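You operate a simulated robot arm through the tools that you are given. There is no shell and no other tool. Be economical: measure what you need, move in short steps, check, and stop when the job is done.

Carry out the task below with a simulated robot arm. There is one attempt and no reset: what you move stays moved.

TASK
Raw goes below: move the raw chicken to the raw shelf and the pink yoghurt to the cooked shelf.
Fine: read the trays; the cooked chicken stays; shut the door. Set down upright: pink yoghurt pot.

Only the result counts: the job must be done as asked and must still hold three seconds after the hand-in. Knocking over, shifting, dropping, spilling or breaking anything else fails it.

THE ROBOT
A 6-joint arm with a four-finger gripper on a trunk, on a base that drives. Base frame: it is fixed to the floor where the robot stands at the start and does not move with it; the origin is under the middle of the robot, x ahead of it, y to its left, z up. Units: m, rad, N and s.
Its first joint turns from -2.897 to 2.897 rad. Places, roughly: alarm button [0.8, 0.5, 0.5]; blue clip box [1.25, 0.5, 1]; fast freeze button [0.8, 0.4, 0.5]; fridge dial [0.8, 0.1, 0.5]; fridge door [0.8, 0.3, 1.1]; front of the cooked shelf [1.1, 0.3, 1]; front of the raw shelf [1.1, 0.3, 0.8]; green clip box [1.25, 0.25, 1]; holiday switch [0.8, 0.6, 0.5]; tall grey jug (11x8x13 cm) [1.3, 0.3, 0.9]; vent slider [1, 0.2, 0.7]. Payload 3.43 kg.
The tool frame sits at the grasp point between the pads (the TCP): z along the fingers, y along the line on which they close. The tips reach 0.03 m beyond it. Largest opening 0.12 m; the body of the gripper starts 0.085 m behind the TCP.
Orientation is that of the tool frame in the base frame, as a unit quaternion [x, y, z, w]. With the fingers straight down and closing along the base's y, the tool's x points along the base's -x, its y along +y and its z along -z.

THE INTERFACE
- The arm moves only by the tool step_arm. Its argument "deltas" is a list of rows, each a list of 7 numbers: the turn, a rotation vector about the tool's x, y, z in rad, then the shift along the tool's x, y, z in m, then the opening, from 0 (shut) to 1 (fully open). In form: [[ax, ay, az, x, y, z, grip], ...]. A call has 1 to 20 rows; each row is the pose to reach, as a shift and turn from the pose commanded when the call began, along the tool's axes at that moment. Rows are played at 5 a second. More than 0.05 m and 0.15 rad between two rows, or a gripper value outside its range, and nothing of the call is played. Where a pose cannot be reached the arm comes as near as it can. A force on the tool above 90 N (or 10 N above the force at the start of the call, whichever is more), or a blocked arm, ends the call early, and 0.2 s more pass. The fingers move at their own pace and stop on an object; they squeeze with about 40 N. The grip force told is the motor's: it shows also when the fingers shut on nothing. Time passes only in rows, and 0.2 s behind the last, so rows that repeat a pose let the fingers close. It gives the time, the measured TCP pose, the force on the tool (base axes), the opening and the grip force at its end, in the units of the frame above (readings bear some noise), with the torque about the TCP (base axes, N m) and any sound that the robot's microphone picked up.
- Cameras (640 x 400 px; columns grow to the right, rows downward): "scene" is now at [-0.1929, 0.1992, 1.2322]; the picture's right is [-0.06, -1.00, 0.00], its down [-0.30, 0.02, -0.95] and it looks along [0.95, -0.06, -0.30] (base axes); focal length 289 px, centre (320, 200). "wrist" rides on the gripper at [0.071, -0.017, -0.121] in the tool frame; the picture's right is [0.23, 0.97, 0.00], its down [-0.81, 0.19, -0.55] and it looks along [-0.54, 0.13, 0.83] (tool axes); focal length 275 px, centre (320, 200). There is no depth. A picture from a camera that has moved, and an enlarged one, comes with that camera's place and axes in the base frame and with its lens. The place of the scene camera against the robot may be out by one fixed shift of up to 0.025 m in any direction.
- camera(camera): a new picture of that camera. It takes no simulated time.
- drive_base(legs): drives the robot by 1 to 6 legs, each [ahead, turn to the left] in m and rad, along the robot's own axes; the way and the turn of a leg run together, so that a leg with both is an arc; at most 1.5 m and 3.142 rad a leg. The arm and the cameras ride along, it lands a little off, and it stops where it bumps. It gives what a move gives.
- turn_head(pan, tilt): turns the head with the scene camera to pan (to the left, within 2.496 rad either way) and tilt (down, from -0.506 to 1.204), counted from straight ahead of the robot. It gives what a move gives.
- zoom(camera, box): a new picture of the part [left, top, right, bottom] of that camera's present view, enlarged. It takes no simulated time.
- sign_off(): hands the job in; it is judged then, once.

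Go step by step. Nothing tells you exact positions but the pictures and the camera data: compare them with the known pose of the tool, close in by small moves and look again before you grip or let go. The budget is 120 turns and 78 pictures, counting those below and the enlarged ones. Unless the task says otherwise, let go and move clear before handing in, and close with one line.

The tools are called after "Call:" by a JSON object that holds its "api" and its "payload". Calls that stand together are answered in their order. step_arm: Moves the arm, as the interface text tells. Its arguments: {"type":"object","properties":{"deltas":{"type":"array","items":{"type":"array","items":{"type":"number"}}}},"required":["deltas"]} The other tools are called the same way: drive_base (legs) drives the base; turn_head (pan, tilt) turns the head that bears the scene camera; camera (camera) takes a picture; zoom (camera, box) takes an enlarged picture of a part of a camera's view; sign_off () hands the job in.

At the start:

```text
clock: 0.0
tool_pos: [0.7062, 0.187, 1.2368]
orientation: [0.001, 1.0, -0.001, 0.0]
contact_force: [0.1, -0.3, -0.3]
wrist_torque: [0.04, 0.0, 0.01]
gripper_width: 0.1203
finger_force: 0.0
robot x, y, heading: [-0.0008, -0.0023, -0.002]
head pan, tilt: [-0.059, 0.291]
```

scene: 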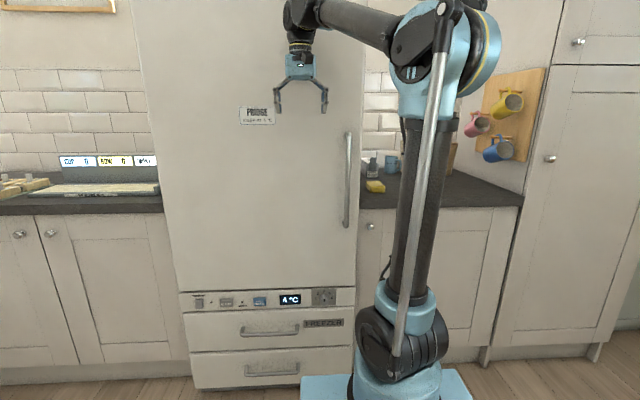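
wrist: 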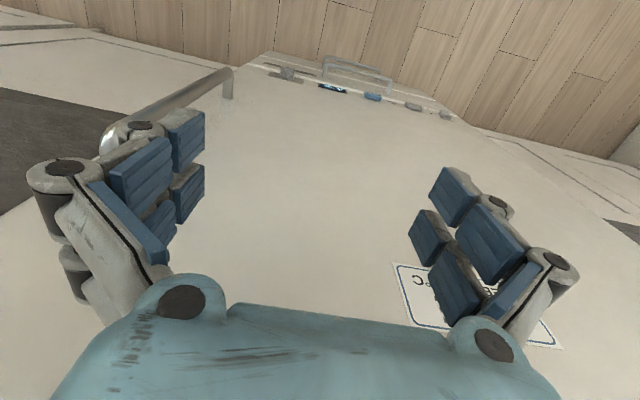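

I see the fridge shut, its handle on the right at about y 0.045 with z from 0.83 to 1.16, so the hinge is on the left. I'll look closely at the handle and the panel before I move.

Call:
{"api": "zoom", "payload": {"camera": "scene", "box": [160, 80, 400, 320]}}

Call:
{"api": "zoom", "payload": {"camera": "scene", "box": [0, 130, 170, 230]}}

```text
1.67 times, centred on (280, 200) of scene
camera zoom: at [-0.1929, 0.1992, 1.2322], right [-0.06, -1.0, 0.0], down [-0.3, 0.02, -0.95], along [0.95, -0.06, -0.3], focal length 482 px, centre (387, 200)
```

zoom: 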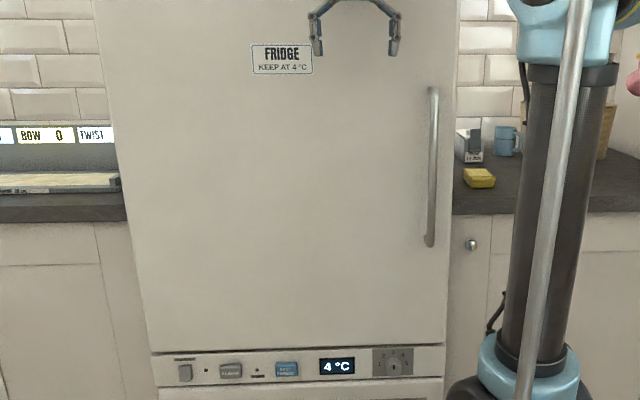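

```text
3.76 times, centred on (85, 180) of scene
camera zoom: at [-0.1929, 0.1992, 1.2322], right [-0.06, -1.0, 0.0], down [-0.3, 0.02, -0.95], along [0.95, -0.06, -0.3], focal length 1090 px, centre (1205, 275)
```

zoom: 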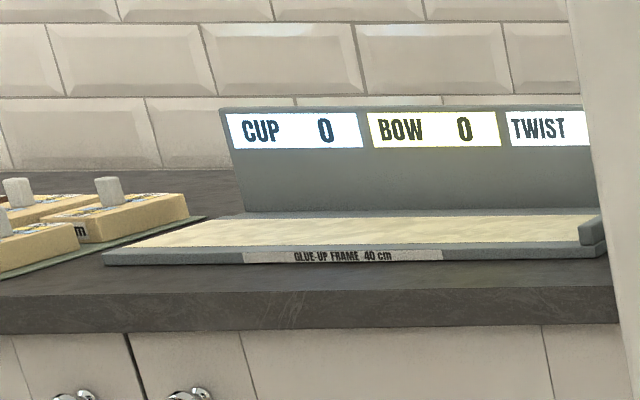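

The sign says fridge and nothing bars the door. I'll tip the tool to point forward and bring it in front of the handle, standing off.

Call:
{"api": "step_arm", "payload": {"deltas": [[0, -0.143, 0, 0.02, -0.013, 0.0215, 1], [0, -0.286, 0, 0.04, -0.026, 0.043, 1], [0, -0.428, 0, 0.06, -0.039, 0.0645, 1], [0, -0.571, 0, 0.08, -0.052, 0.086, 1], [0, -0.714, 0, 0.086, -0.065, 0.1075, 1], [0, -0.857, 0, 0.086, -0.078, 0.129, 1], [0, -1.0, 0, 0.086, -0.091, 0.1505, 1], [0, -1.143, 0, 0.086, -0.104, 0.172, 1], [0, -1.285, 0, 0.086, -0.117, 0.1935, 1], [0, -1.428, 0, 0.086, -0.13, 0.215, 1], [0, -1.571, 0, 0.086, -0.142, 0.237, 1], [0, -1.571, 0, 0.086, -0.142, 0.237, 1]]}}

Call:
{"api": "camera", "payload": {"camera": "scene"}}

Call:
{"api": "camera", "payload": {"camera": "wrist"}}

```text
clock: 2.6
tool_pos: [0.6183, 0.0468, 1.0113]
orientation: [0.0, 0.702, 0.001, 0.712]
contact_force: [0.3, -0.4, -0.9]
wrist_torque: [-0.02, 0.0, -0.02]
gripper_width: 0.12
finger_force: 0.1
out of reach, approached as far as the arm can: row 9, 10, 11, 12
robot x, y, heading: [0.0007, 0.0026, 0.002]
head pan, tilt: [-0.059, 0.291]
```

```text
73 pictures are left
camera scene: at [-0.1931, 0.1991, 1.2321], right [-0.06, -1.0, 0.0], down [-0.3, 0.02, -0.95], along [0.95, -0.06, -0.3], focal length 289 px, centre (320, 200)
```

scene: 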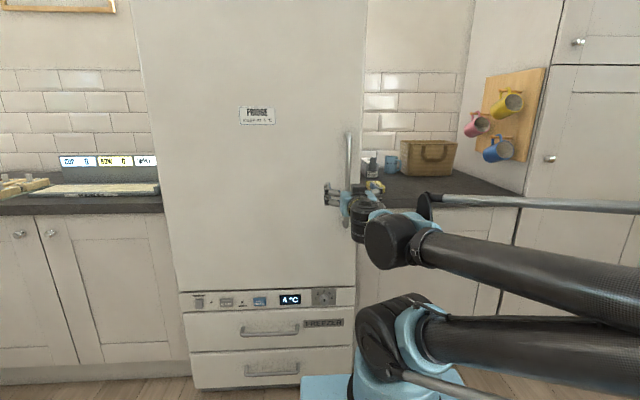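

```text
72 pictures are left
camera wrist: at [0.4982, 0.0296, 0.9373], right [0.0, 0.97, -0.23], down [-0.56, 0.19, 0.8], along [0.83, 0.13, 0.55], focal length 275 px, centre (320, 200)
```

wrist: 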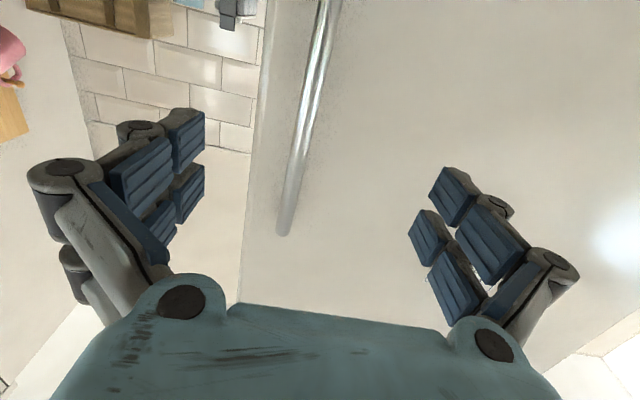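

The tool points at the handle, which sits near y 0.037 between the fingers. I'll move in 0.11 m and look at the depth.

Call:
{"api": "step_arm", "payload": {"deltas": [[0, 0, 0, 0, -0.005, 0.04, 1], [0, 0, 0, 0, -0.009, 0.08, 1], [0, 0, 0, 0, -0.009, 0.11, 1], [0, 0, 0, 0, -0.009, 0.11, 1]]}}

Call:
{"api": "camera", "payload": {"camera": "wrist"}}

Call:
{"api": "zoom", "payload": {"camera": "scene", "box": [280, 110, 420, 250]}}

```text
clock: 3.6
tool_pos: [0.7219, 0.0369, 1.0053]
orientation: [-0.001, 0.703, 0.001, 0.712]
contact_force: [0.2, 0.2, -0.3]
wrist_torque: [0.0, 0.01, 0.04]
gripper_width: 0.1201
finger_force: 0.1
robot x, y, heading: [0.0027, -0.0001, -0.002]
head pan, tilt: [-0.059, 0.291]
```

```text
71 pictures are left
camera wrist: at [0.6017, 0.0189, 0.9315], right [0.0, 0.97, -0.23], down [-0.56, 0.19, 0.8], along [0.83, 0.13, 0.55], focal length 275 px, centre (320, 200)
```

wrist: 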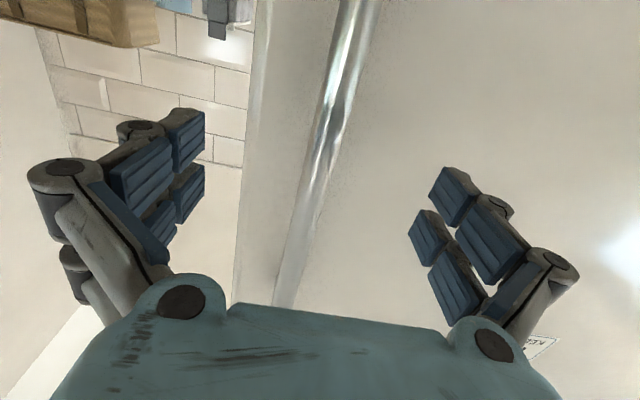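

```text
2.86 times, centred on (350, 180) of scene
camera zoom: at [-0.193, 0.1991, 1.2322], right [-0.06, -1.0, 0.0], down [-0.3, 0.02, -0.95], along [0.95, -0.06, -0.3], focal length 827 px, centre (234, 257)
```

zoom: 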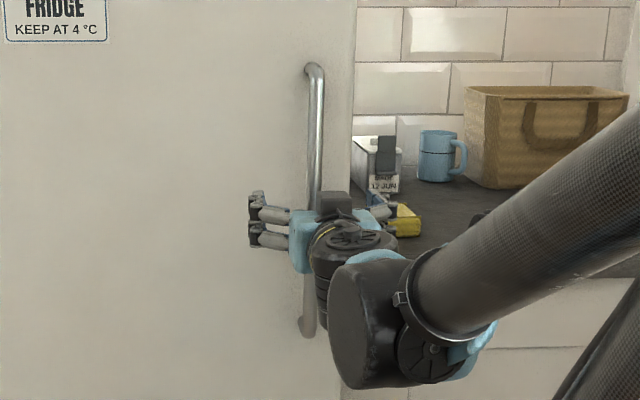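

The bar stays between the fingers and I can't tell its depth from here. I'll advance in small steps and let the force limit guard it.

Call:
{"api": "step_arm", "payload": {"deltas": [[0, 0, 0, 0, 0, 0.01, 1], [0, 0, 0, 0, 0, 0.02, 1], [0, 0, 0, 0, 0, 0.03, 1], [0, 0, 0, 0, 0, 0.035, 1], [0, 0, 0, 0, 0, 0.035, 1]]}}

Call:
{"api": "camera", "payload": {"camera": "wrist"}}

```text
clock: 4.8
tool_pos: [0.7564, 0.0366, 1.0074]
orientation: [0.0, 0.704, 0.0, 0.711]
contact_force: [0.3, -0.5, 0.0]
wrist_torque: [-0.03, 0.01, 0.03]
gripper_width: 0.1202
finger_force: 0.2
robot x, y, heading: [0.0044, 0.0024, 0.003]
head pan, tilt: [-0.059, 0.291]
```

```text
69 pictures are left
camera wrist: at [0.6365, 0.0196, 0.9331], right [0.0, 0.97, -0.23], down [-0.56, 0.19, 0.81], along [0.83, 0.13, 0.55], focal length 275 px, centre (320, 200)
```

wrist: 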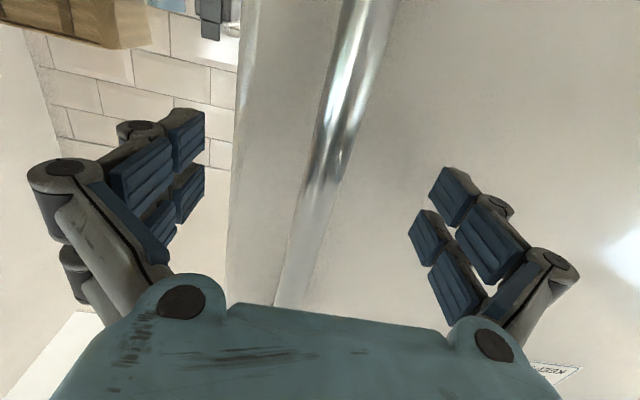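

There is still no contact, and the bar's growth in the picture puts it a few centimetres ahead. I'll go on.

Call:
{"api": "step_arm", "payload": {"deltas": [[0, 0, 0, 0, 0, 0.01, 1], [0, 0, 0, 0, 0, 0.02, 1], [0, 0, 0, 0, 0, 0.03, 1], [0, 0, 0, 0, 0, 0.04, 1], [0, 0, 0, 0, 0, 0.04, 1]]}}

Call:
{"api": "camera", "payload": {"camera": "wrist"}}

```text
clock: 5.8
tool_pos: [0.7778, 0.037, 1.0109]
orientation: [0.0, 0.701, 0.0, 0.713]
contact_force: [-5.3, -59.8, -28.9]
wrist_torque: [-1.11, 0.23, 2.36]
gripper_width: 0.1113
finger_force: 45.0
robot x, y, heading: [-0.0004, -0.0, -0.001]
head pan, tilt: [-0.059, 0.291]
stopped in row 4: the force on the tool passed its limit at 106 N (the readings are from after the stop); the commanded pose is now the measured one
```

```text
68 pictures are left
camera wrist: at [0.6578, 0.0196, 0.9355], right [0.01, 0.97, -0.23], down [-0.57, 0.19, 0.8], along [0.82, 0.13, 0.55], focal length 275 px, centre (320, 200)
```

wrist: 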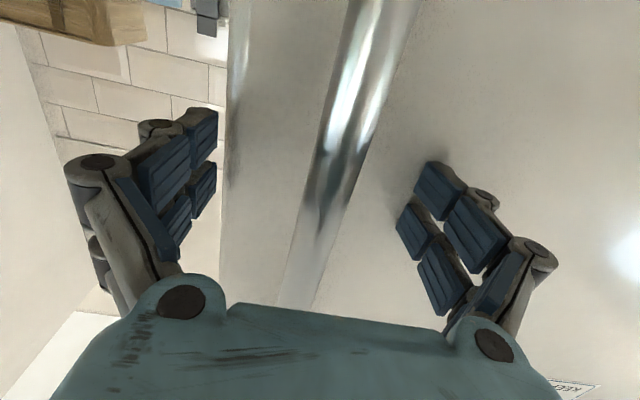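

The tips touched the door, so its face is at about x 0.81 and the bar is centred between the pads. I'll back off a centimetre and close on the bar.

Call:
{"api": "step_arm", "payload": {"deltas": [[0, 0, 0, 0, 0, -0.01, 1], [0, 0, 0, 0, 0, -0.01, 0.6], [0, 0, 0, 0, 0, -0.01, 0.2], [0, 0, 0, 0, 0, -0.01, 0], [0, 0, 0, 0, 0, -0.01, 0], [0, 0, 0, 0, 0, -0.01, 0]]}}

Call:
{"api": "camera", "payload": {"camera": "wrist"}}

```text
clock: 7.2
tool_pos: [0.7617, 0.0381, 1.0159]
orientation: [-0.002, 0.698, 0.003, 0.716]
contact_force: [-40.6, -59.7, -0.3]
wrist_torque: [-0.44, 0.56, 0.78]
gripper_width: 0.0158
finger_force: 44.9
robot x, y, heading: [-0.0025, 0.0007, 0.003]
head pan, tilt: [-0.059, 0.291]
```

```text
67 pictures are left
camera wrist: at [0.6429, 0.0203, 0.9409], right [0.0, 0.97, -0.23], down [-0.57, 0.19, 0.8], along [0.82, 0.13, 0.56], focal length 275 px, centre (320, 200)
```

wrist: 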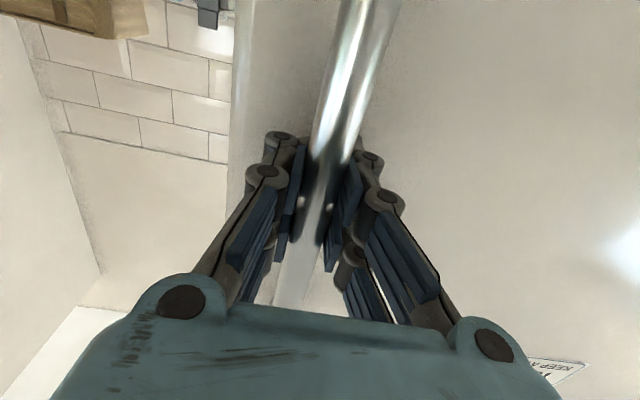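

The bar is gripped, but there is a side load of about 60 N. I'll ease the hand a few millimetres toward -y and back to relieve it before pulling.

Call:
{"api": "step_arm", "payload": {"deltas": [[0, 0, 0, 0, -0.003, -0.004, 0], [0, 0, 0, 0, -0.005, -0.006, 0], [0, 0, 0, 0, -0.005, -0.006, 0]]}}

```text
clock: 8.0
tool_pos: [0.7609, 0.0369, 1.011]
orientation: [-0.006, 0.7, 0.005, 0.714]
contact_force: [-23.0, 16.7, 31.3]
wrist_torque: [0.29, 0.49, 0.0]
gripper_width: 0.0162
finger_force: 44.3
robot x, y, heading: [-0.0023, -0.0004, 0.006]
head pan, tilt: [-0.059, 0.291]
```

The side load has dropped, so I'll pull the door along its arc, hinged at about (0.83, 0.67).

Call:
{"api": "step_arm", "payload": {"deltas": [[0.03, 0, 0, 0, 0.0022, -0.018, 0], [0.055, 0, 0, 0, 0.0046, -0.0348, 0], [0.083, 0, 0, 0, 0.0077, -0.052, 0], [0.11, 0, 0, 0, 0.0109, -0.0692, 0], [0.138, 0, 0, 0, 0.015, -0.086, 0], [0.165, 0, 0, 0, 0.0193, -0.1033, 0], [0.193, 0, 0, 0, 0.0244, -0.12, 0], [0.22, 0, 0, 0, 0.0295, -0.1367, 0], [0.22, 0, 0, 0, 0.0295, -0.1367, 0]]}}

Call:
{"api": "camera", "payload": {"camera": "scene"}}

```text
clock: 10.0
tool_pos: [0.6256, 0.0628, 1.0076]
orientation: [0.076, 0.696, -0.075, 0.71]
contact_force: [3.4, 13.6, -10.7]
wrist_torque: [-0.62, 0.08, -0.08]
gripper_width: 0.0161
finger_force: 44.4
robot x, y, heading: [0.0035, 0.0016, 0.002]
head pan, tilt: [-0.059, 0.291]
```

```text
66 pictures are left
camera scene: at [-0.1934, 0.1997, 1.2321], right [-0.06, -1.0, 0.0], down [-0.3, 0.02, -0.95], along [0.95, -0.06, -0.3], focal length 289 px, centre (320, 200)
```

scene: 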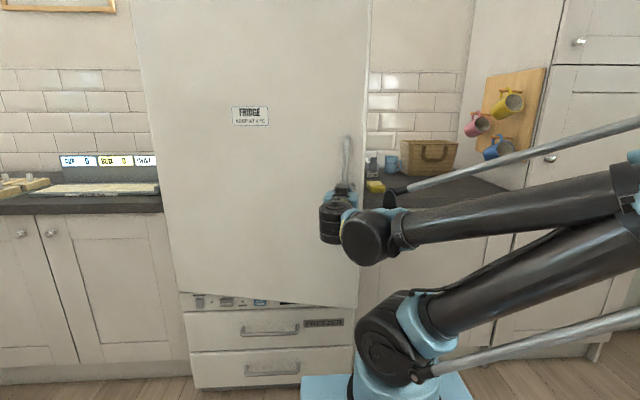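

The door swings freely and is about 0.21 rad open. The arm can't fold much tighter, so I'll draw the door further with the base, in an arc matched to the handle's path.

Call:
{"api": "drive_base", "payload": {"legs": [[-0.031, 0.0215], [-0.0315, 0.022]]}}

```text
clock: 11.3
tool_pos: [0.5598, 0.0912, 1.0081]
orientation: [0.059, 0.697, -0.057, 0.713]
contact_force: [13.2, 24.3, -5.7]
wrist_torque: [-0.32, -0.03, -0.41]
gripper_width: 0.0161
finger_force: 44.9
robot x, y, heading: [-0.0638, -0.0007, 0.046]
head pan, tilt: [-0.059, 0.291]
```

That worked with low force, so I'll do the next two legs.

Call:
{"api": "drive_base", "payload": {"legs": [[-0.0283, 0.031], [-0.0283, 0.031], [-0.025, 0.038], [-0.0245, 0.038]]}}

Call:
{"api": "camera", "payload": {"camera": "scene"}}

```text
clock: 13.3
tool_pos: [0.4282, 0.148, 1.0315]
orientation: [0.016, 0.686, -0.011, 0.727]
contact_force: [33.6, 48.4, -2.4]
wrist_torque: [-1.5, 0.88, 0.75]
gripper_width: 0.0177
finger_force: 45.0
robot x, y, heading: [-0.1522, -0.0082, 0.154]
head pan, tilt: [-0.059, 0.291]
stopped in leg 4: the force on the tool passed its limit at 94 N (the readings are from after the stop); the commanded pose is now the measured one
```

```text
65 pictures are left
camera scene: at [-0.3673, 0.1576, 1.2323], right [0.1, -1.0, 0.0], down [-0.3, -0.03, -0.95], along [0.95, 0.09, -0.3], focal length 289 px, centre (320, 200)
```

scene: 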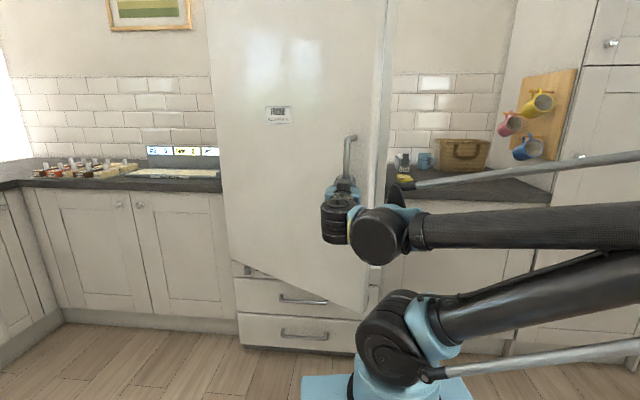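

The door is about 0.53 rad open. I'll let go of the handle, back off, and then push the door on from inside.

Call:
{"api": "step_arm", "payload": {"deltas": [[0, 0, 0, 0, 0, 0, 0.5], [0, 0, 0, 0, 0, 0, 1], [0, 0, 0, 0, 0, 0, 1]]}}

Call:
{"api": "drive_base", "payload": {"legs": [[-0.25, 0]]}}

Call:
{"api": "camera", "payload": {"camera": "scene"}}

```text
clock: 14.1
tool_pos: [0.4289, 0.1436, 1.0315]
orientation: [0.02, 0.685, -0.013, 0.728]
contact_force: [0.0, 0.8, 0.2]
wrist_torque: [0.0, 0.0, 0.03]
gripper_width: 0.1197
finger_force: 0.1
robot x, y, heading: [-0.1485, -0.0101, 0.158]
head pan, tilt: [-0.059, 0.291]
```

```text
clock: 15.9
tool_pos: [0.1824, 0.1041, 1.032]
orientation: [0.02, 0.686, -0.013, 0.728]
contact_force: [0.3, -0.7, -0.4]
wrist_torque: [0.01, -0.03, -0.02]
gripper_width: 0.12
finger_force: 0.0
robot x, y, heading: [-0.4001, -0.0482, 0.156]
head pan, tilt: [-0.059, 0.291]
```

```text
64 pictures are left
camera scene: at [-0.616, 0.1173, 1.2322], right [0.1, -1.0, 0.0], down [-0.3, -0.03, -0.95], along [0.95, 0.09, -0.3], focal length 289 px, centre (320, 200)
```

scene: 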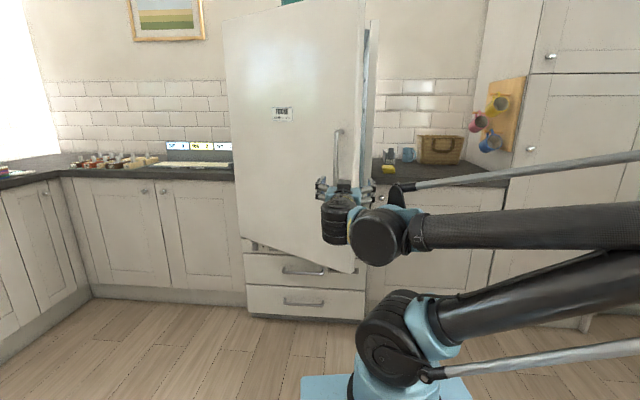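

The door's edge is near (0.47, 0.09). I'll turn right, reach past the edge with shut fingers, then sweep the door open by turning the base left.

Call:
{"api": "drive_base", "payload": {"legs": [[0, -0.28]]}}

Call:
{"api": "step_arm", "payload": {"deltas": [[-0.025, 0, 0, 0.003, 0.009, 0.043, 0.5], [-0.05, 0, 0, 0.005, 0.018, 0.086, 0], [-0.075, 0, 0, 0.008, 0.027, 0.129, 0], [-0.1, 0, 0, 0.01, 0.035, 0.172, 0], [-0.125, 0, 0, 0.013, 0.044, 0.215, 0], [-0.15, 0, 0, 0.015, 0.053, 0.258, 0], [-0.175, 0, 0, 0.018, 0.062, 0.3, 0], [-0.2, 0, 0, 0.02, 0.0706, 0.343, 0], [-0.2, 0, 0, 0.02, 0.0706, 0.343, 0]]}}

Call:
{"api": "camera", "payload": {"camera": "scene"}}

```text
clock: 17.3
tool_pos: [0.1899, -0.0598, 1.039]
orientation: [0.116, 0.672, -0.114, 0.723]
contact_force: [-0.6, 0.7, 1.3]
wrist_torque: [0.0, 0.03, 0.0]
gripper_width: 0.1199
finger_force: 0.2
robot x, y, heading: [-0.3961, -0.051, -0.123]
head pan, tilt: [-0.059, 0.291]
```

```text
clock: 19.3
tool_pos: [0.5264, -0.1002, 1.0535]
orientation: [0.042, 0.675, -0.046, 0.735]
contact_force: [0.0, -0.4, -0.4]
wrist_torque: [0.01, 0.01, -0.02]
gripper_width: 0.0
finger_force: 33.7
robot x, y, heading: [-0.3987, -0.0449, -0.122]
head pan, tilt: [-0.059, 0.291]
```

```text
63 pictures are left
camera scene: at [-0.5654, 0.1747, 1.2322], right [-0.18, -0.98, 0.0], down [-0.29, 0.05, -0.95], along [0.94, -0.17, -0.3], focal length 289 px, centre (320, 200)
```

scene: 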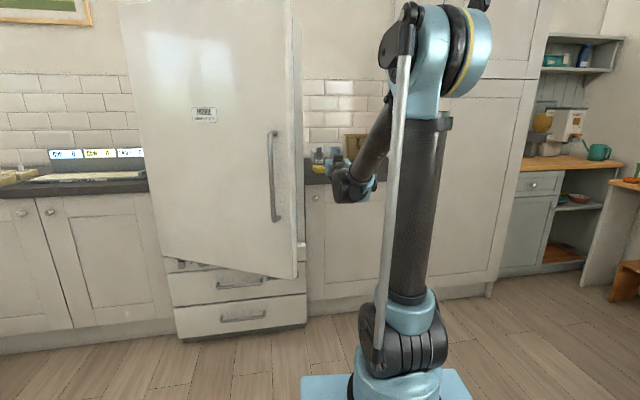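

The hand is just past the door's edge and to its right. I'll edge in 5 cm and start the sweep to the left.

Call:
{"api": "drive_base", "payload": {"legs": [[0.05, 0], [0, 0.35]]}}

Call:
{"api": "camera", "payload": {"camera": "scene"}}

```text
clock: 21.0
tool_pos: [0.5451, 0.0277, 1.0754]
orientation: [-0.005, 0.667, 0.002, 0.745]
contact_force: [-0.6, 1.4, -0.9]
wrist_torque: [0.0, -0.15, -0.05]
gripper_width: 0.0001
finger_force: 34.0
robot x, y, heading: [-0.345, -0.0582, 0.029]
head pan, tilt: [-0.059, 0.291]
stopped in leg 2: the force on the tool passed its limit at 138 N (the readings are from after the stop); the commanded pose is now the measured one
```

```text
62 pictures are left
camera scene: at [-0.5436, 0.1387, 1.2322], right [-0.03, -1.0, 0.0], down [-0.3, 0.01, -0.95], along [0.95, -0.03, -0.3], focal length 289 px, centre (320, 200)
```

scene: 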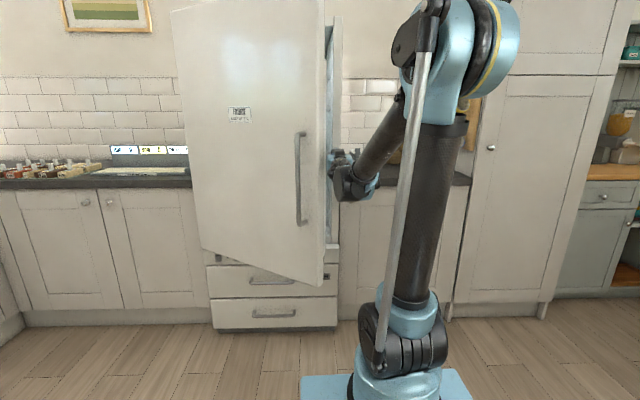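

The hand met the door and the jolt stopped the turn, but the door is moving. I'll push it gently with the arm instead.

Call:
{"api": "step_arm", "payload": {"deltas": [[0, 0, 0, 0, 0.01, 0.0, 0], [0, 0, 0, 0, 0.022, 0, 0], [0, 0, 0, 0, 0.036, 0, 0], [0, 0, 0, 0, 0.05, 0, 0], [0, 0, 0, 0, 0.065, 0, 0], [0, 0, 0, 0, 0.08, 0, 0], [0, 0, 0, 0, 0.095, 0, 0], [0, 0, 0, 0, 0.11, 0, 0], [0, 0, 0, 0, 0.125, 0, 0], [0, 0, 0, 0, 0.14, 0, 0], [0, 0, 0, 0, 0.155, 0, 0], [0, 0, 0, 0, 0.17, 0, 0], [0, 0, 0, 0, 0.185, 0, 0], [0, 0, 0, 0, 0.2, 0, 0]]}}

Call:
{"api": "camera", "payload": {"camera": "scene"}}

```text
clock: 21.7
tool_pos: [0.5303, 0.0434, 1.0849]
orientation: [-0.002, 0.661, -0.003, 0.751]
contact_force: [2.8, 0.4, -1.7]
wrist_torque: [-0.01, -0.16, -0.06]
gripper_width: 0.0
finger_force: 32.9
robot x, y, heading: [-0.3446, -0.057, 0.02]
head pan, tilt: [-0.059, 0.291]
stopped in row 3: the force on the tool passed its limit at 106 N (the readings are from after the stop); the commanded pose is now the measured one
```

```text
61 pictures are left
camera scene: at [-0.5421, 0.1395, 1.2324], right [-0.04, -1.0, 0.0], down [-0.3, 0.01, -0.95], along [0.95, -0.04, -0.3], focal length 289 px, centre (320, 200)
```

scene: 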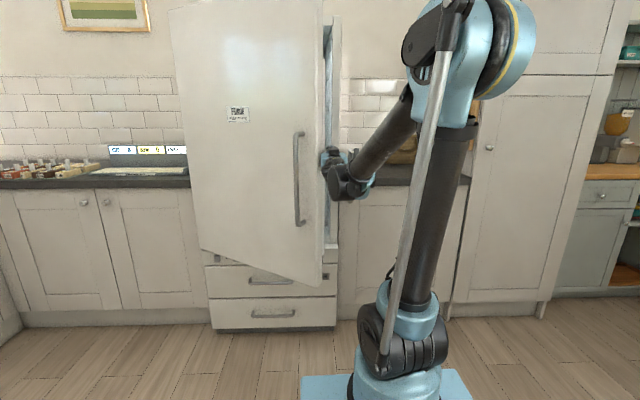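

The hand was pushed back rather than the door opening, so I'll look at where it touches.

Call:
{"api": "camera", "payload": {"camera": "wrist"}}

Call:
{"api": "zoom", "payload": {"camera": "scene", "box": [270, 80, 420, 220]}}

```text
60 pictures are left
camera wrist: at [0.4198, 0.0256, 0.9971], right [0.03, 0.97, -0.23], down [-0.65, 0.2, 0.73], along [0.76, 0.13, 0.64], focal length 275 px, centre (320, 200)
```

wrist: 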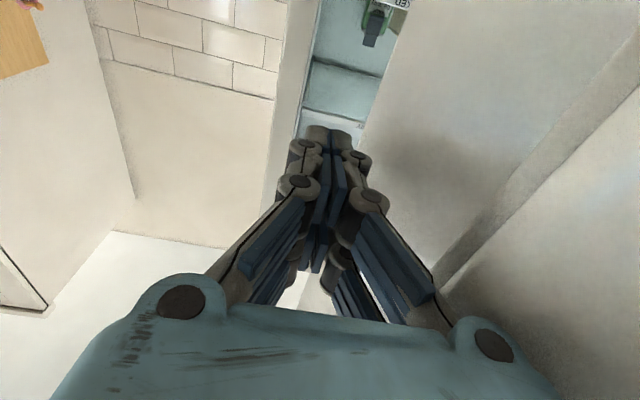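

```text
2.86 times, centred on (345, 150) of scene
camera zoom: at [-0.5421, 0.1395, 1.2324], right [-0.04, -1.0, 0.0], down [-0.3, 0.01, -0.95], along [0.95, -0.04, -0.3], focal length 827 px, centre (249, 343)
```

zoom: 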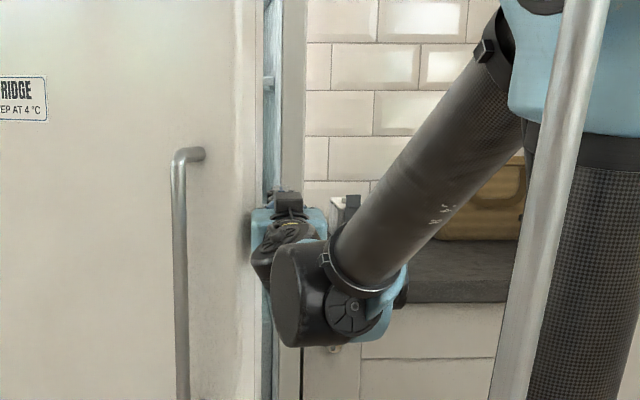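

The gripper body is butting against the door's edge while the fingers are inside. I'll back off to the right, go deeper, yaw the hand left so it hooks behind the door, and then push.

Call:
{"api": "step_arm", "payload": {"deltas": [[0, 0.03, 0, 0, -0.03, 0, 0], [0, 0.06, 0, 0, -0.06, 0, 0], [0, 0.1, 0, 0, -0.09, 0, 0], [0, 0.128, 0, 0, -0.12, 0, 0]]}}

Call:
{"api": "drive_base", "payload": {"legs": [[0.13, 0]]}}

Call:
{"api": "step_arm", "payload": {"deltas": [[-0.14, 0, 0, 0, 0, 0, 0], [-0.28, 0, 0, 0, 0, 0, 0], [-0.42, 0, 0, 0, 0, 0, 0], [-0.56, 0, 0, 0, 0, 0, 0], [-0.7, 0, 0, 0, 0, 0, 0], [-0.84, 0, 0, 0, 0, 0, 0], [-0.95, 0, 0, 0, 0, 0, 0], [-0.95, 0, 0, 0, 0, 0, 0]]}}

Call:
{"api": "camera", "payload": {"camera": "scene"}}

Call:
{"api": "camera", "payload": {"camera": "wrist"}}

```text
clock: 22.7
tool_pos: [0.5294, -0.0609, 1.0803]
orientation: [0.006, 0.709, -0.01, 0.705]
contact_force: [-0.2, -0.2, 0.1]
wrist_torque: [0.02, 0.01, -0.02]
gripper_width: 0.0001
finger_force: 33.0
out of reach, approached as far as the arm can: row 4
robot x, y, heading: [-0.3489, -0.0548, 0.019]
head pan, tilt: [-0.059, 0.291]
```

```text
clock: 24.3
tool_pos: [0.6317, -0.0558, 1.1011]
orientation: [0.009, 0.701, -0.012, 0.713]
contact_force: [-1.2, 0.0, 0.9]
wrist_torque: [-0.01, 0.06, 0.02]
gripper_width: 0.0
finger_force: 33.2
robot x, y, heading: [-0.2155, -0.0545, 0.021]
head pan, tilt: [-0.059, 0.291]
stopped in leg 1: the robot was blocked; the commanded pose is now the measured one
```

```text
clock: 26.1
tool_pos: [0.6321, -0.0578, 1.1016]
orientation: [-0.319, 0.628, 0.311, 0.638]
contact_force: [0.5, 0.4, -0.6]
wrist_torque: [-0.01, -0.02, 0.02]
gripper_width: 0.0001
finger_force: 33.3
out of reach, approached as far as the arm can: row 1
robot x, y, heading: [-0.2149, -0.0512, 0.022]
head pan, tilt: [-0.059, 0.291]
```

```text
58 pictures are left
camera scene: at [-0.4122, 0.1428, 1.2322], right [-0.04, -1.0, 0.0], down [-0.3, 0.01, -0.95], along [0.95, -0.04, -0.3], focal length 289 px, centre (320, 200)
```

scene: 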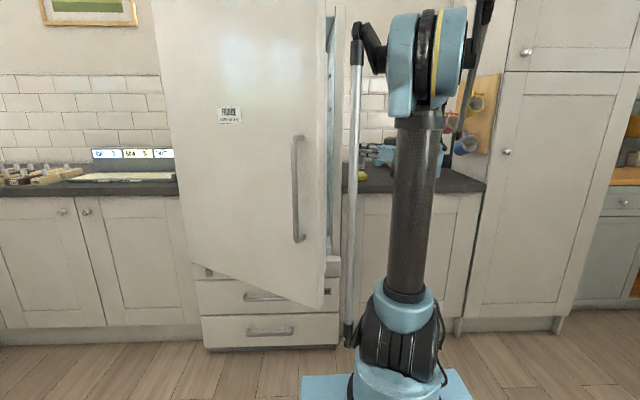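

```text
57 pictures are left
camera wrist: at [0.5751, -0.1653, 1.028], right [-0.77, 0.59, -0.25], down [-0.5, -0.32, 0.8], along [0.39, 0.74, 0.54], focal length 275 px, centre (320, 200)
```

wrist: 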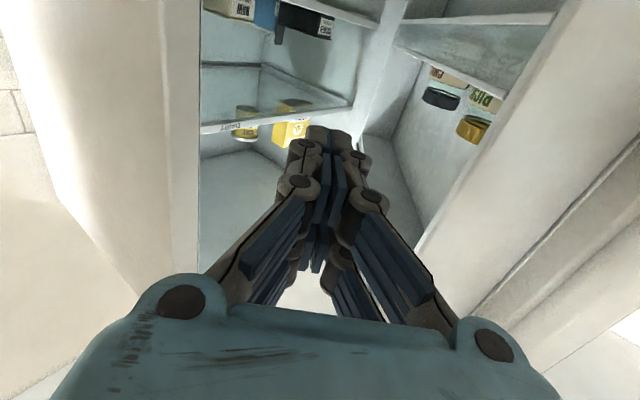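

The hand now looks into the fridge from behind the door's lip. I'll reach 14 cm further in and then push the door sideways, slowly.

Call:
{"api": "step_arm", "payload": {"deltas": [[0, 0, 0, 0, 0, 0.04, 0], [0, 0, 0, 0, 0, 0.08, 0], [0, 0, 0, 0, 0, 0.12, 0], [0, 0, 0, 0, 0.01, 0.14, 0], [0, 0, 0, 0, 0.03, 0.145, 0], [0, 0, 0, 0, 0.045, 0.145, 0], [0, 0, 0, 0, 0.06, 0.145, 0], [0, 0, 0, 0, 0.07, 0.145, 0], [0, 0, 0, 0, 0.08, 0.145, 0], [0, 0, 0, 0, 0.09, 0.145, 0], [0, 0, 0, 0, 0.1, 0.145, 0], [0, 0, 0, 0, 0.11, 0.145, 0], [0, 0, 0, 0, 0.12, 0.145, 0], [0, 0, 0, 0, 0.13, 0.145, 0], [0, 0, 0, 0, 0.14, 0.145, 0], [0, 0, 0, 0, 0.15, 0.145, 0], [0, 0, 0, 0, 0.16, 0.145, 0], [0, 0, 0, 0, 0.17, 0.145, 0]]}}

Call:
{"api": "camera", "payload": {"camera": "scene"}}

```text
clock: 29.5
tool_pos: [0.591, 0.1422, 1.1074]
orientation: [-0.32, 0.625, 0.307, 0.642]
contact_force: [3.6, 0.0, -1.9]
wrist_torque: [0.12, -0.04, 0.24]
gripper_width: 0.0
finger_force: 33.8
robot x, y, heading: [-0.2158, -0.0528, 0.019]
head pan, tilt: [-0.059, 0.291]
stopped in row 16: the force on the tool passed its limit at 94 N (the readings are from after the stop); the commanded pose is now the measured one
```

```text
56 pictures are left
camera scene: at [-0.4109, 0.1435, 1.2324], right [-0.04, -1.0, 0.0], down [-0.3, 0.01, -0.95], along [0.95, -0.04, -0.3], focal length 289 px, centre (320, 200)
```

scene: 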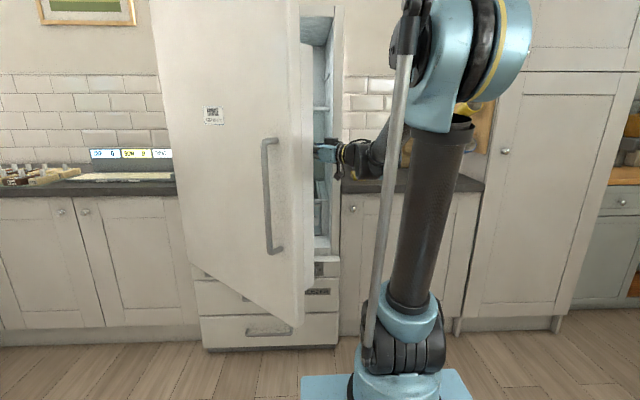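

The door is opening well, and I'll keep pushing gently.

Call:
{"api": "step_arm", "payload": {"deltas": [[0, 0, 0, 0, 0.008, 0.0, 0], [0, 0, 0, 0, 0.016, 0.0, 0], [0, 0, 0, 0, 0.024, 0.0, 0], [0, 0, 0, 0, 0.032, 0.005, 0], [0, 0, 0, 0, 0.04, 0.01, 0], [0, 0, 0, 0, 0.048, 0.015, 0], [0, 0, 0, 0, 0.056, 0.02, 0], [0, 0, 0, 0, 0.064, 0.025, 0], [0, 0, 0, 0, 0.072, 0.03, 0], [0, 0, 0, 0, 0.08, 0.035, 0], [0, 0, 0, 0, 0.088, 0.04, 0], [0, 0, 0, 0, 0.096, 0.045, 0], [0, 0, 0, 0, 0.104, 0.05, 0], [0, 0, 0, 0, 0.112, 0.055, 0], [0, 0, 0, 0, 0.12, 0.06, 0], [0, 0, 0, 0, 0.13, 0.065, 0], [0, 0, 0, 0, 0.14, 0.07, 0], [0, 0, 0, 0, 0.15, 0.075, 0]]}}

Call:
{"api": "camera", "payload": {"camera": "scene"}}

```text
clock: 33.3
tool_pos: [0.5169, 0.2928, 1.1062]
orientation: [-0.32, 0.625, 0.307, 0.642]
contact_force: [0.4, -0.4, -0.2]
wrist_torque: [-0.01, 0.0, 0.0]
gripper_width: 0.0
finger_force: 33.4
robot x, y, heading: [-0.2144, -0.0508, 0.014]
head pan, tilt: [-0.059, 0.291]
```

```text
55 pictures are left
camera scene: at [-0.4116, 0.1438, 1.2322], right [-0.04, -1.0, 0.0], down [-0.3, 0.01, -0.95], along [0.95, -0.04, -0.3], focal length 289 px, centre (320, 200)
```

scene: 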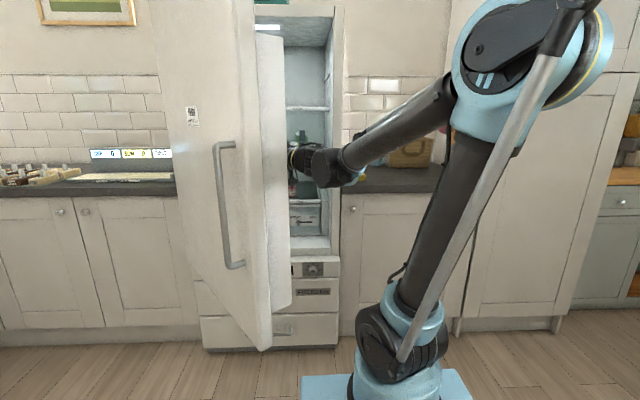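

About 1 rad open now. I'll continue until the door is near square.

Call:
{"api": "step_arm", "payload": {"deltas": [[0, 0, 0, 0, 0.01, 0.006, 0], [0, 0, 0, 0, 0.02, 0.012, 0], [0, 0, 0, 0, 0.03, 0.018, 0], [0, 0, 0, 0, 0.04, 0.026, 0], [0, 0, 0, 0, 0.05, 0.034, 0], [0, 0, 0, 0, 0.06, 0.042, 0], [0, 0, 0, 0, 0.07, 0.05, 0], [0, 0, 0, 0, 0.08, 0.058, 0], [0, 0, 0, 0, 0.09, 0.066, 0], [0, 0, 0, 0, 0.1, 0.074, 0], [0, 0, 0, 0, 0.11, 0.082, 0], [0, 0, 0, 0, 0.12, 0.09, 0], [0, 0, 0, 0, 0.13, 0.098, 0], [0, 0, 0, 0, 0.14, 0.106, 0], [0, 0, 0, 0, 0.15, 0.114, 0], [0, 0, 0, 0, 0.16, 0.122, 0], [0, 0, 0, 0, 0.17, 0.13, 0], [0, 0, 0, 0, 0.18, 0.14, 0]]}}

Call:
{"api": "camera", "payload": {"camera": "scene"}}

```text
clock: 37.1
tool_pos: [0.4658, 0.5052, 1.1033]
orientation: [-0.322, 0.625, 0.307, 0.642]
contact_force: [0.7, 0.4, 0.3]
wrist_torque: [0.0, -0.02, 0.05]
gripper_width: 0.0
finger_force: 33.0
out of reach, approached as far as the arm can: row 18
robot x, y, heading: [-0.217, -0.0514, 0.017]
head pan, tilt: [-0.059, 0.291]
```

```text
54 pictures are left
camera scene: at [-0.4116, 0.1437, 1.2322], right [-0.04, -1.0, 0.0], down [-0.3, 0.01, -0.95], along [0.95, -0.04, -0.3], focal length 289 px, centre (320, 200)
```

scene: 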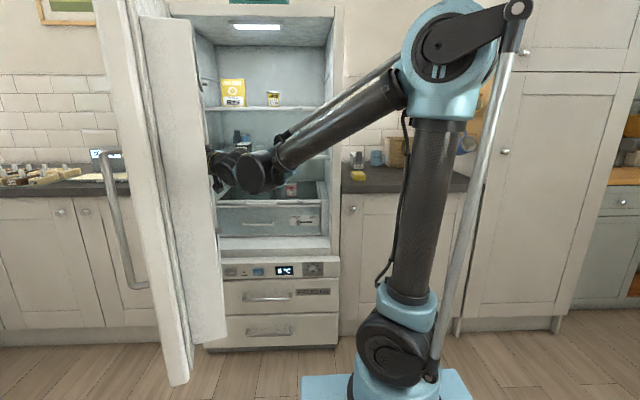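

The door is about 80° open. A slight base turn left will take it a little further, clear of the work.

Call:
{"api": "drive_base", "payload": {"legs": [[0, 0.08], [0, 0.08], [0, 0.08]]}}

Call:
{"api": "camera", "payload": {"camera": "scene"}}

```text
clock: 39.0
tool_pos: [0.3151, 0.65, 1.1029]
orientation: [-0.394, 0.582, 0.383, 0.6]
contact_force: [0.8, 0.9, 0.2]
wrist_torque: [0.01, 0.0, 0.01]
gripper_width: 0.0001
finger_force: 33.3
robot x, y, heading: [-0.2143, -0.0548, 0.252]
head pan, tilt: [-0.059, 0.291]
```

```text
53 pictures are left
camera scene: at [-0.4483, 0.0897, 1.2322], right [0.19, -0.98, 0.0], down [-0.29, -0.06, -0.95], along [0.94, 0.18, -0.3], focal length 289 px, centre (320, 200)
```

scene: 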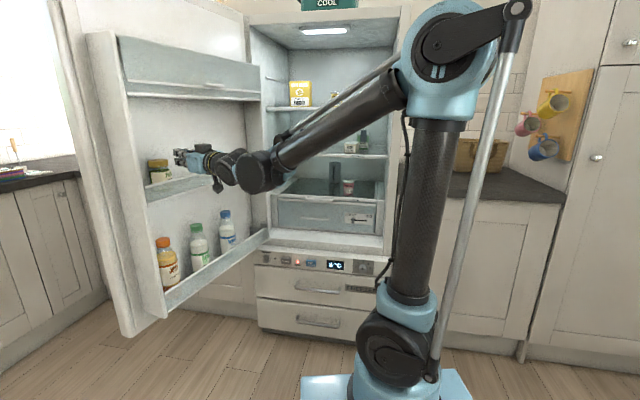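

The door stands wide open with bottles in its racks undisturbed. I'll swing the hand away from the door and look into the fridge.

Call:
{"api": "drive_base", "payload": {"legs": [[0, -0.3], [-0.1, -0.25]]}}

Call:
{"api": "step_arm", "payload": {"deltas": [[0.14, 0, 0, -0.02, -0.02, -0.03, 0], [0.28, 0, 0, -0.04, -0.04, -0.06, 0], [0.42, 0, 0, -0.06, -0.06, -0.09, 0], [0.56, 0, 0, -0.08, -0.08, -0.12, 0], [0.56, 0, 0, -0.1, -0.11, -0.14, 0.5], [0.56, 0, 0, -0.12, -0.14, -0.16, 1]]}}

Call:
{"api": "camera", "payload": {"camera": "scene"}}

```text
clock: 41.0
tool_pos: [0.4805, 0.4177, 1.1257]
orientation: [-0.298, 0.63, 0.272, 0.664]
contact_force: [1.8, 1.7, -0.3]
wrist_torque: [0.03, -0.06, 0.0]
gripper_width: 0.0002
finger_force: 33.3
robot x, y, heading: [-0.2352, -0.0467, -0.083]
head pan, tilt: [-0.059, 0.291]
stopped in leg 2: the robot was blocked; the commanded pose is now the measured one
```

```text
clock: 42.4
tool_pos: [0.4628, 0.2105, 1.2481]
orientation: [-0.101, 0.679, 0.086, 0.722]
contact_force: [-0.3, 0.2, -0.3]
wrist_torque: [-0.01, 0.05, 0.03]
gripper_width: 0.1165
finger_force: 0.1
out of reach, approached as far as the arm can: row 1
robot x, y, heading: [-0.2386, -0.0499, -0.085]
head pan, tilt: [-0.059, 0.291]
```

```text
52 pictures are left
camera scene: at [-0.4126, 0.165, 1.2322], right [-0.14, -0.99, 0.0], down [-0.3, 0.04, -0.95], along [0.94, -0.13, -0.3], focal length 289 px, centre (320, 200)
```

scene: 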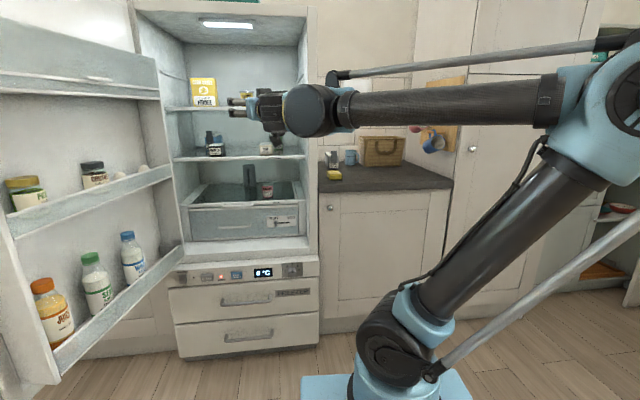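

The door stays open and the hand is clear. I'll zoom into the shelves to read the trays.

Call:
{"api": "zoom", "payload": {"camera": "scene", "box": [160, 60, 330, 260]}}

```text
2.00 times, centred on (245, 160) of scene
camera zoom: at [-0.4126, 0.165, 1.2322], right [-0.14, -0.99, 0.0], down [-0.3, 0.04, -0.95], along [0.94, -0.13, -0.3], focal length 579 px, centre (470, 280)
```

zoom: 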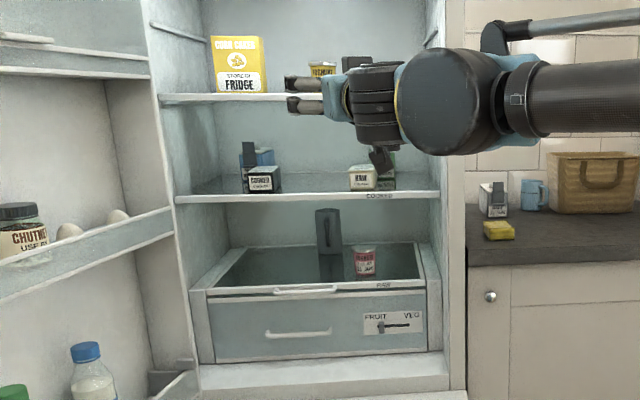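

I can make out "COOKED" on the left box and "RAW" on the right one, with the pink yoghurt on the raw shelf in front of the grey jug. I'll move the arm out of the way to the right and drive nearer for a proper reading.

Call:
{"api": "step_arm", "payload": {"deltas": [[0.05, 0.01, 0, 0, -0.043, -0.0116, 1], [0.1, 0.02, 0, 0, -0.086, -0.023, 1], [0.15, 0.03, 0, 0, -0.128, -0.035, 1], [0.2, 0.04, 0, 0, -0.171, -0.0466, 1], [0.25, 0.05, 0, 0, -0.213, -0.058, 1], [0.3, 0.055, 0, 0, -0.256, -0.07, 1], [0.35, 0.058, 0, 0, -0.2985, -0.0815, 1]]}}

Call:
{"api": "drive_base", "payload": {"legs": [[0.15, 0.085], [0.15, 0]]}}

Call:
{"api": "camera", "payload": {"camera": "scene"}}

```text
clock: 44.0
tool_pos: [0.4635, -0.0958, 1.251]
orientation: [0.024, 0.707, -0.038, 0.706]
contact_force: [0.0, 0.0, 0.2]
wrist_torque: [0.01, 0.05, 0.01]
gripper_width: 0.12
finger_force: 0.0
robot x, y, heading: [-0.2358, -0.0503, -0.083]
head pan, tilt: [-0.059, 0.291]
```

```text
clock: 46.4
tool_pos: [0.7688, -0.0414, 1.2511]
orientation: [-0.006, 0.707, -0.007, 0.707]
contact_force: [0.4, -0.2, 0.6]
wrist_torque: [-0.01, 0.01, 0.01]
gripper_width: 0.12
finger_force: 0.0
robot x, y, heading: [0.0651, -0.0538, 0.003]
head pan, tilt: [-0.059, 0.291]
```

```text
50 pictures are left
camera scene: at [-0.1244, 0.1436, 1.2322], right [-0.06, -1.0, 0.0], down [-0.3, 0.02, -0.95], along [0.95, -0.06, -0.3], focal length 289 px, centre (320, 200)
```

scene: 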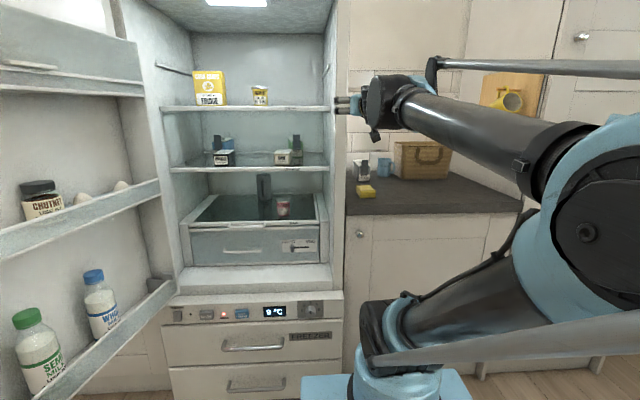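

Call:
{"api": "zoom", "payload": {"camera": "scene", "box": [190, 125, 340, 225]}}

Call:
{"api": "zoom", "payload": {"camera": "scene", "box": [200, 125, 240, 175]}}

Call:
{"api": "zoom", "payload": {"camera": "scene", "box": [260, 125, 320, 175]}}

```text
4.00 times, centred on (265, 175) of scene
camera zoom: at [-0.1244, 0.1436, 1.2322], right [-0.06, -1.0, 0.0], down [-0.3, 0.02, -0.95], along [0.95, -0.06, -0.3], focal length 1158 px, centre (540, 300)
```

zoom: 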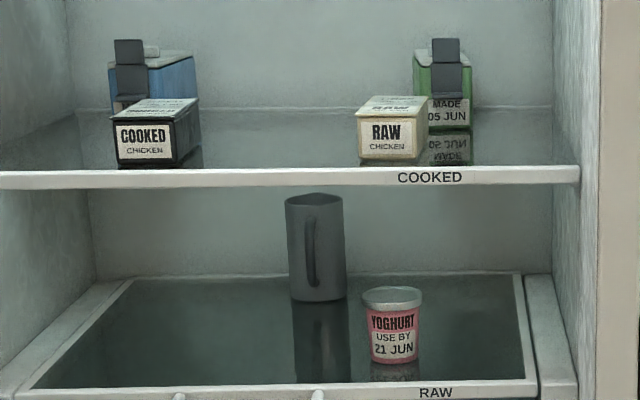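

```text
8.00 times, centred on (220, 150) of scene
camera zoom: at [-0.1244, 0.1436, 1.2322], right [-0.06, -1.0, 0.0], down [-0.3, 0.02, -0.95], along [0.95, -0.06, -0.3], focal length 2315 px, centre (1120, 600)
```

zoom: 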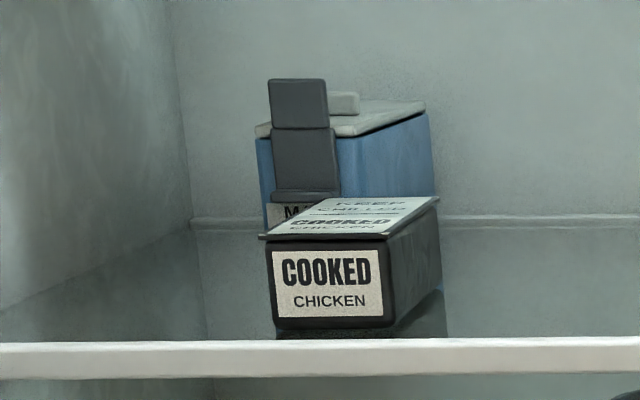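

```text
8.00 times, centred on (290, 150) of scene
camera zoom: at [-0.1244, 0.1436, 1.2322], right [-0.06, -1.0, 0.0], down [-0.3, 0.02, -0.95], along [0.95, -0.06, -0.3], focal length 2315 px, centre (560, 600)
```

zoom: 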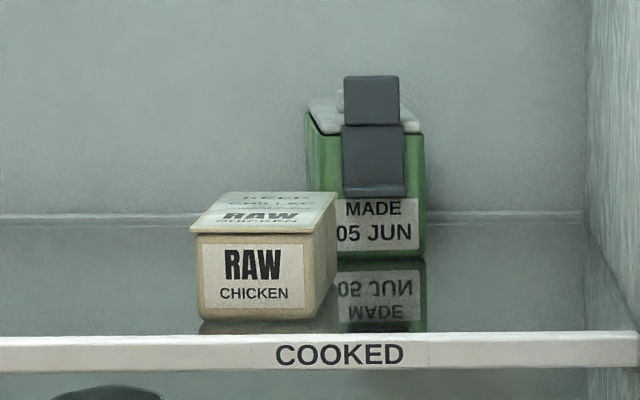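

The trays read clearly: the black tray on the left is COOKED CHICKEN and stays, and the cream tray on the right is RAW CHICKEN, at about (1.21, 0.23) on the cooked shelf. The pink yoghurt is near (1.17, 0.24) on the raw shelf. I'll roll the hand over so its camera sits on top and lower it a little.

Call:
{"api": "step_arm", "payload": {"deltas": [[0, 0, 0.145, 0.01, 0, 0, 1], [0, 0, 0.29, 0.02, 0, 0, 1], [0, 0, 0.435, 0.03, 0, 0, 1], [0, 0, 0.58, 0.04, 0, 0, 1], [0, 0, 0.725, 0.05, 0, 0, 1], [0, 0, 0.87, 0.06, 0, 0, 1], [0, 0, 1.015, 0.07, 0, 0, 1], [0, 0, 1.16, 0.08, 0, 0, 1], [0, 0, 1.305, 0.09, 0, 0, 1], [0, 0, 1.45, 0.1, 0, 0, 1], [0, 0, 1.595, 0.11, 0, 0, 1], [0, 0, 1.74, 0.12, 0, 0, 1], [0, 0, 1.885, 0.12, 0, 0, 1], [0, 0, 2.03, 0.12, 0, 0, 1], [0, 0, 2.175, 0.12, 0, 0, 1], [0, 0, 2.32, 0.12, 0, 0, 1], [0, 0, 2.465, 0.12, 0, 0, 1], [0, 0, 2.61, 0.12, 0, 0, 1], [0, 0, 2.755, 0.12, 0, 0, 1], [0, 0, 2.9, 0.12, 0, 0, 1]]}}

```text
clock: 50.6
tool_pos: [0.7547, -0.0406, 1.1385]
orientation: [0.698, 0.09, 0.705, 0.091]
contact_force: [-0.2, 0.2, 0.3]
wrist_torque: [-0.03, 0.0, -0.02]
gripper_width: 0.1198
finger_force: 0.1
robot x, y, heading: [0.0702, -0.0551, 0.002]
head pan, tilt: [-0.059, 0.291]
```

The roll works. I'll finish it and move the base over so that it faces the fridge squarely at about y 0.18.

Call:
{"api": "step_arm", "payload": {"deltas": [[0, 0, 0.13, 0, 0, 0, 1], [0, 0, 0.255, 0, 0, 0, 1], [0, 0, 0.255, 0, 0, 0, 1]]}}

Call:
{"api": "drive_base", "payload": {"legs": [[-0.5, 0], [0, 0.33], [0.7, 0], [0, -0.33]]}}

Call:
{"api": "camera", "payload": {"camera": "scene"}}

Call:
{"api": "camera", "payload": {"camera": "wrist"}}

```text
clock: 51.4
tool_pos: [0.7553, -0.0413, 1.139]
orientation: [0.703, 0.0, 0.711, 0.003]
contact_force: [1.3, -0.9, 0.0]
wrist_torque: [-0.01, -0.01, 0.0]
gripper_width: 0.1201
finger_force: 0.0
robot x, y, heading: [0.0637, -0.0601, 0.001]
head pan, tilt: [-0.059, 0.291]
```

```text
clock: 60.1
tool_pos: [0.9208, 0.2011, 1.1387]
orientation: [0.703, 0.008, 0.711, -0.004]
contact_force: [-0.9, -0.5, 0.6]
wrist_torque: [0.0, 0.02, -0.04]
gripper_width: 0.1199
finger_force: 0.0
robot x, y, heading: [0.2339, 0.1782, 0.01]
head pan, tilt: [-0.059, 0.291]
```

```text
46 pictures are left
camera scene: at [0.0387, 0.374, 1.2321], right [-0.04, -1.0, 0.0], down [-0.3, 0.01, -0.95], along [0.95, -0.04, -0.3], focal length 289 px, centre (320, 200)
```

scene: 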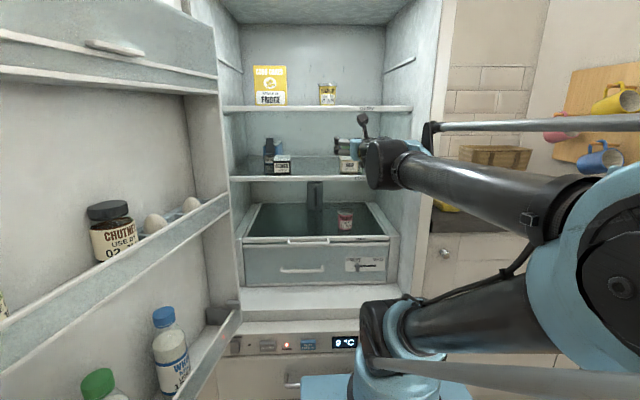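

```text
45 pictures are left
camera wrist: at [0.7993, 0.2177, 1.208], right [0.01, -0.97, 0.24], down [-0.54, -0.2, -0.82], along [0.84, -0.12, -0.53], focal length 275 px, centre (320, 200)
```

wrist: 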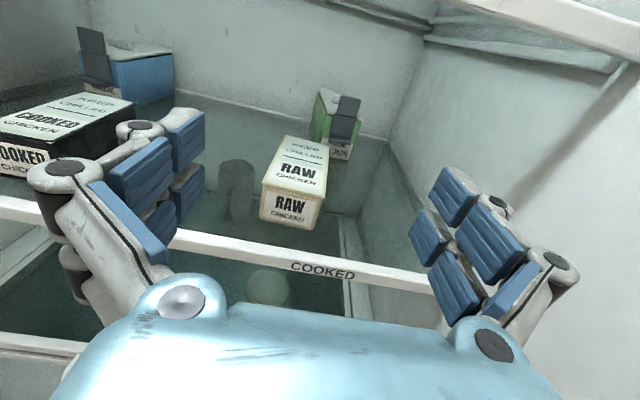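

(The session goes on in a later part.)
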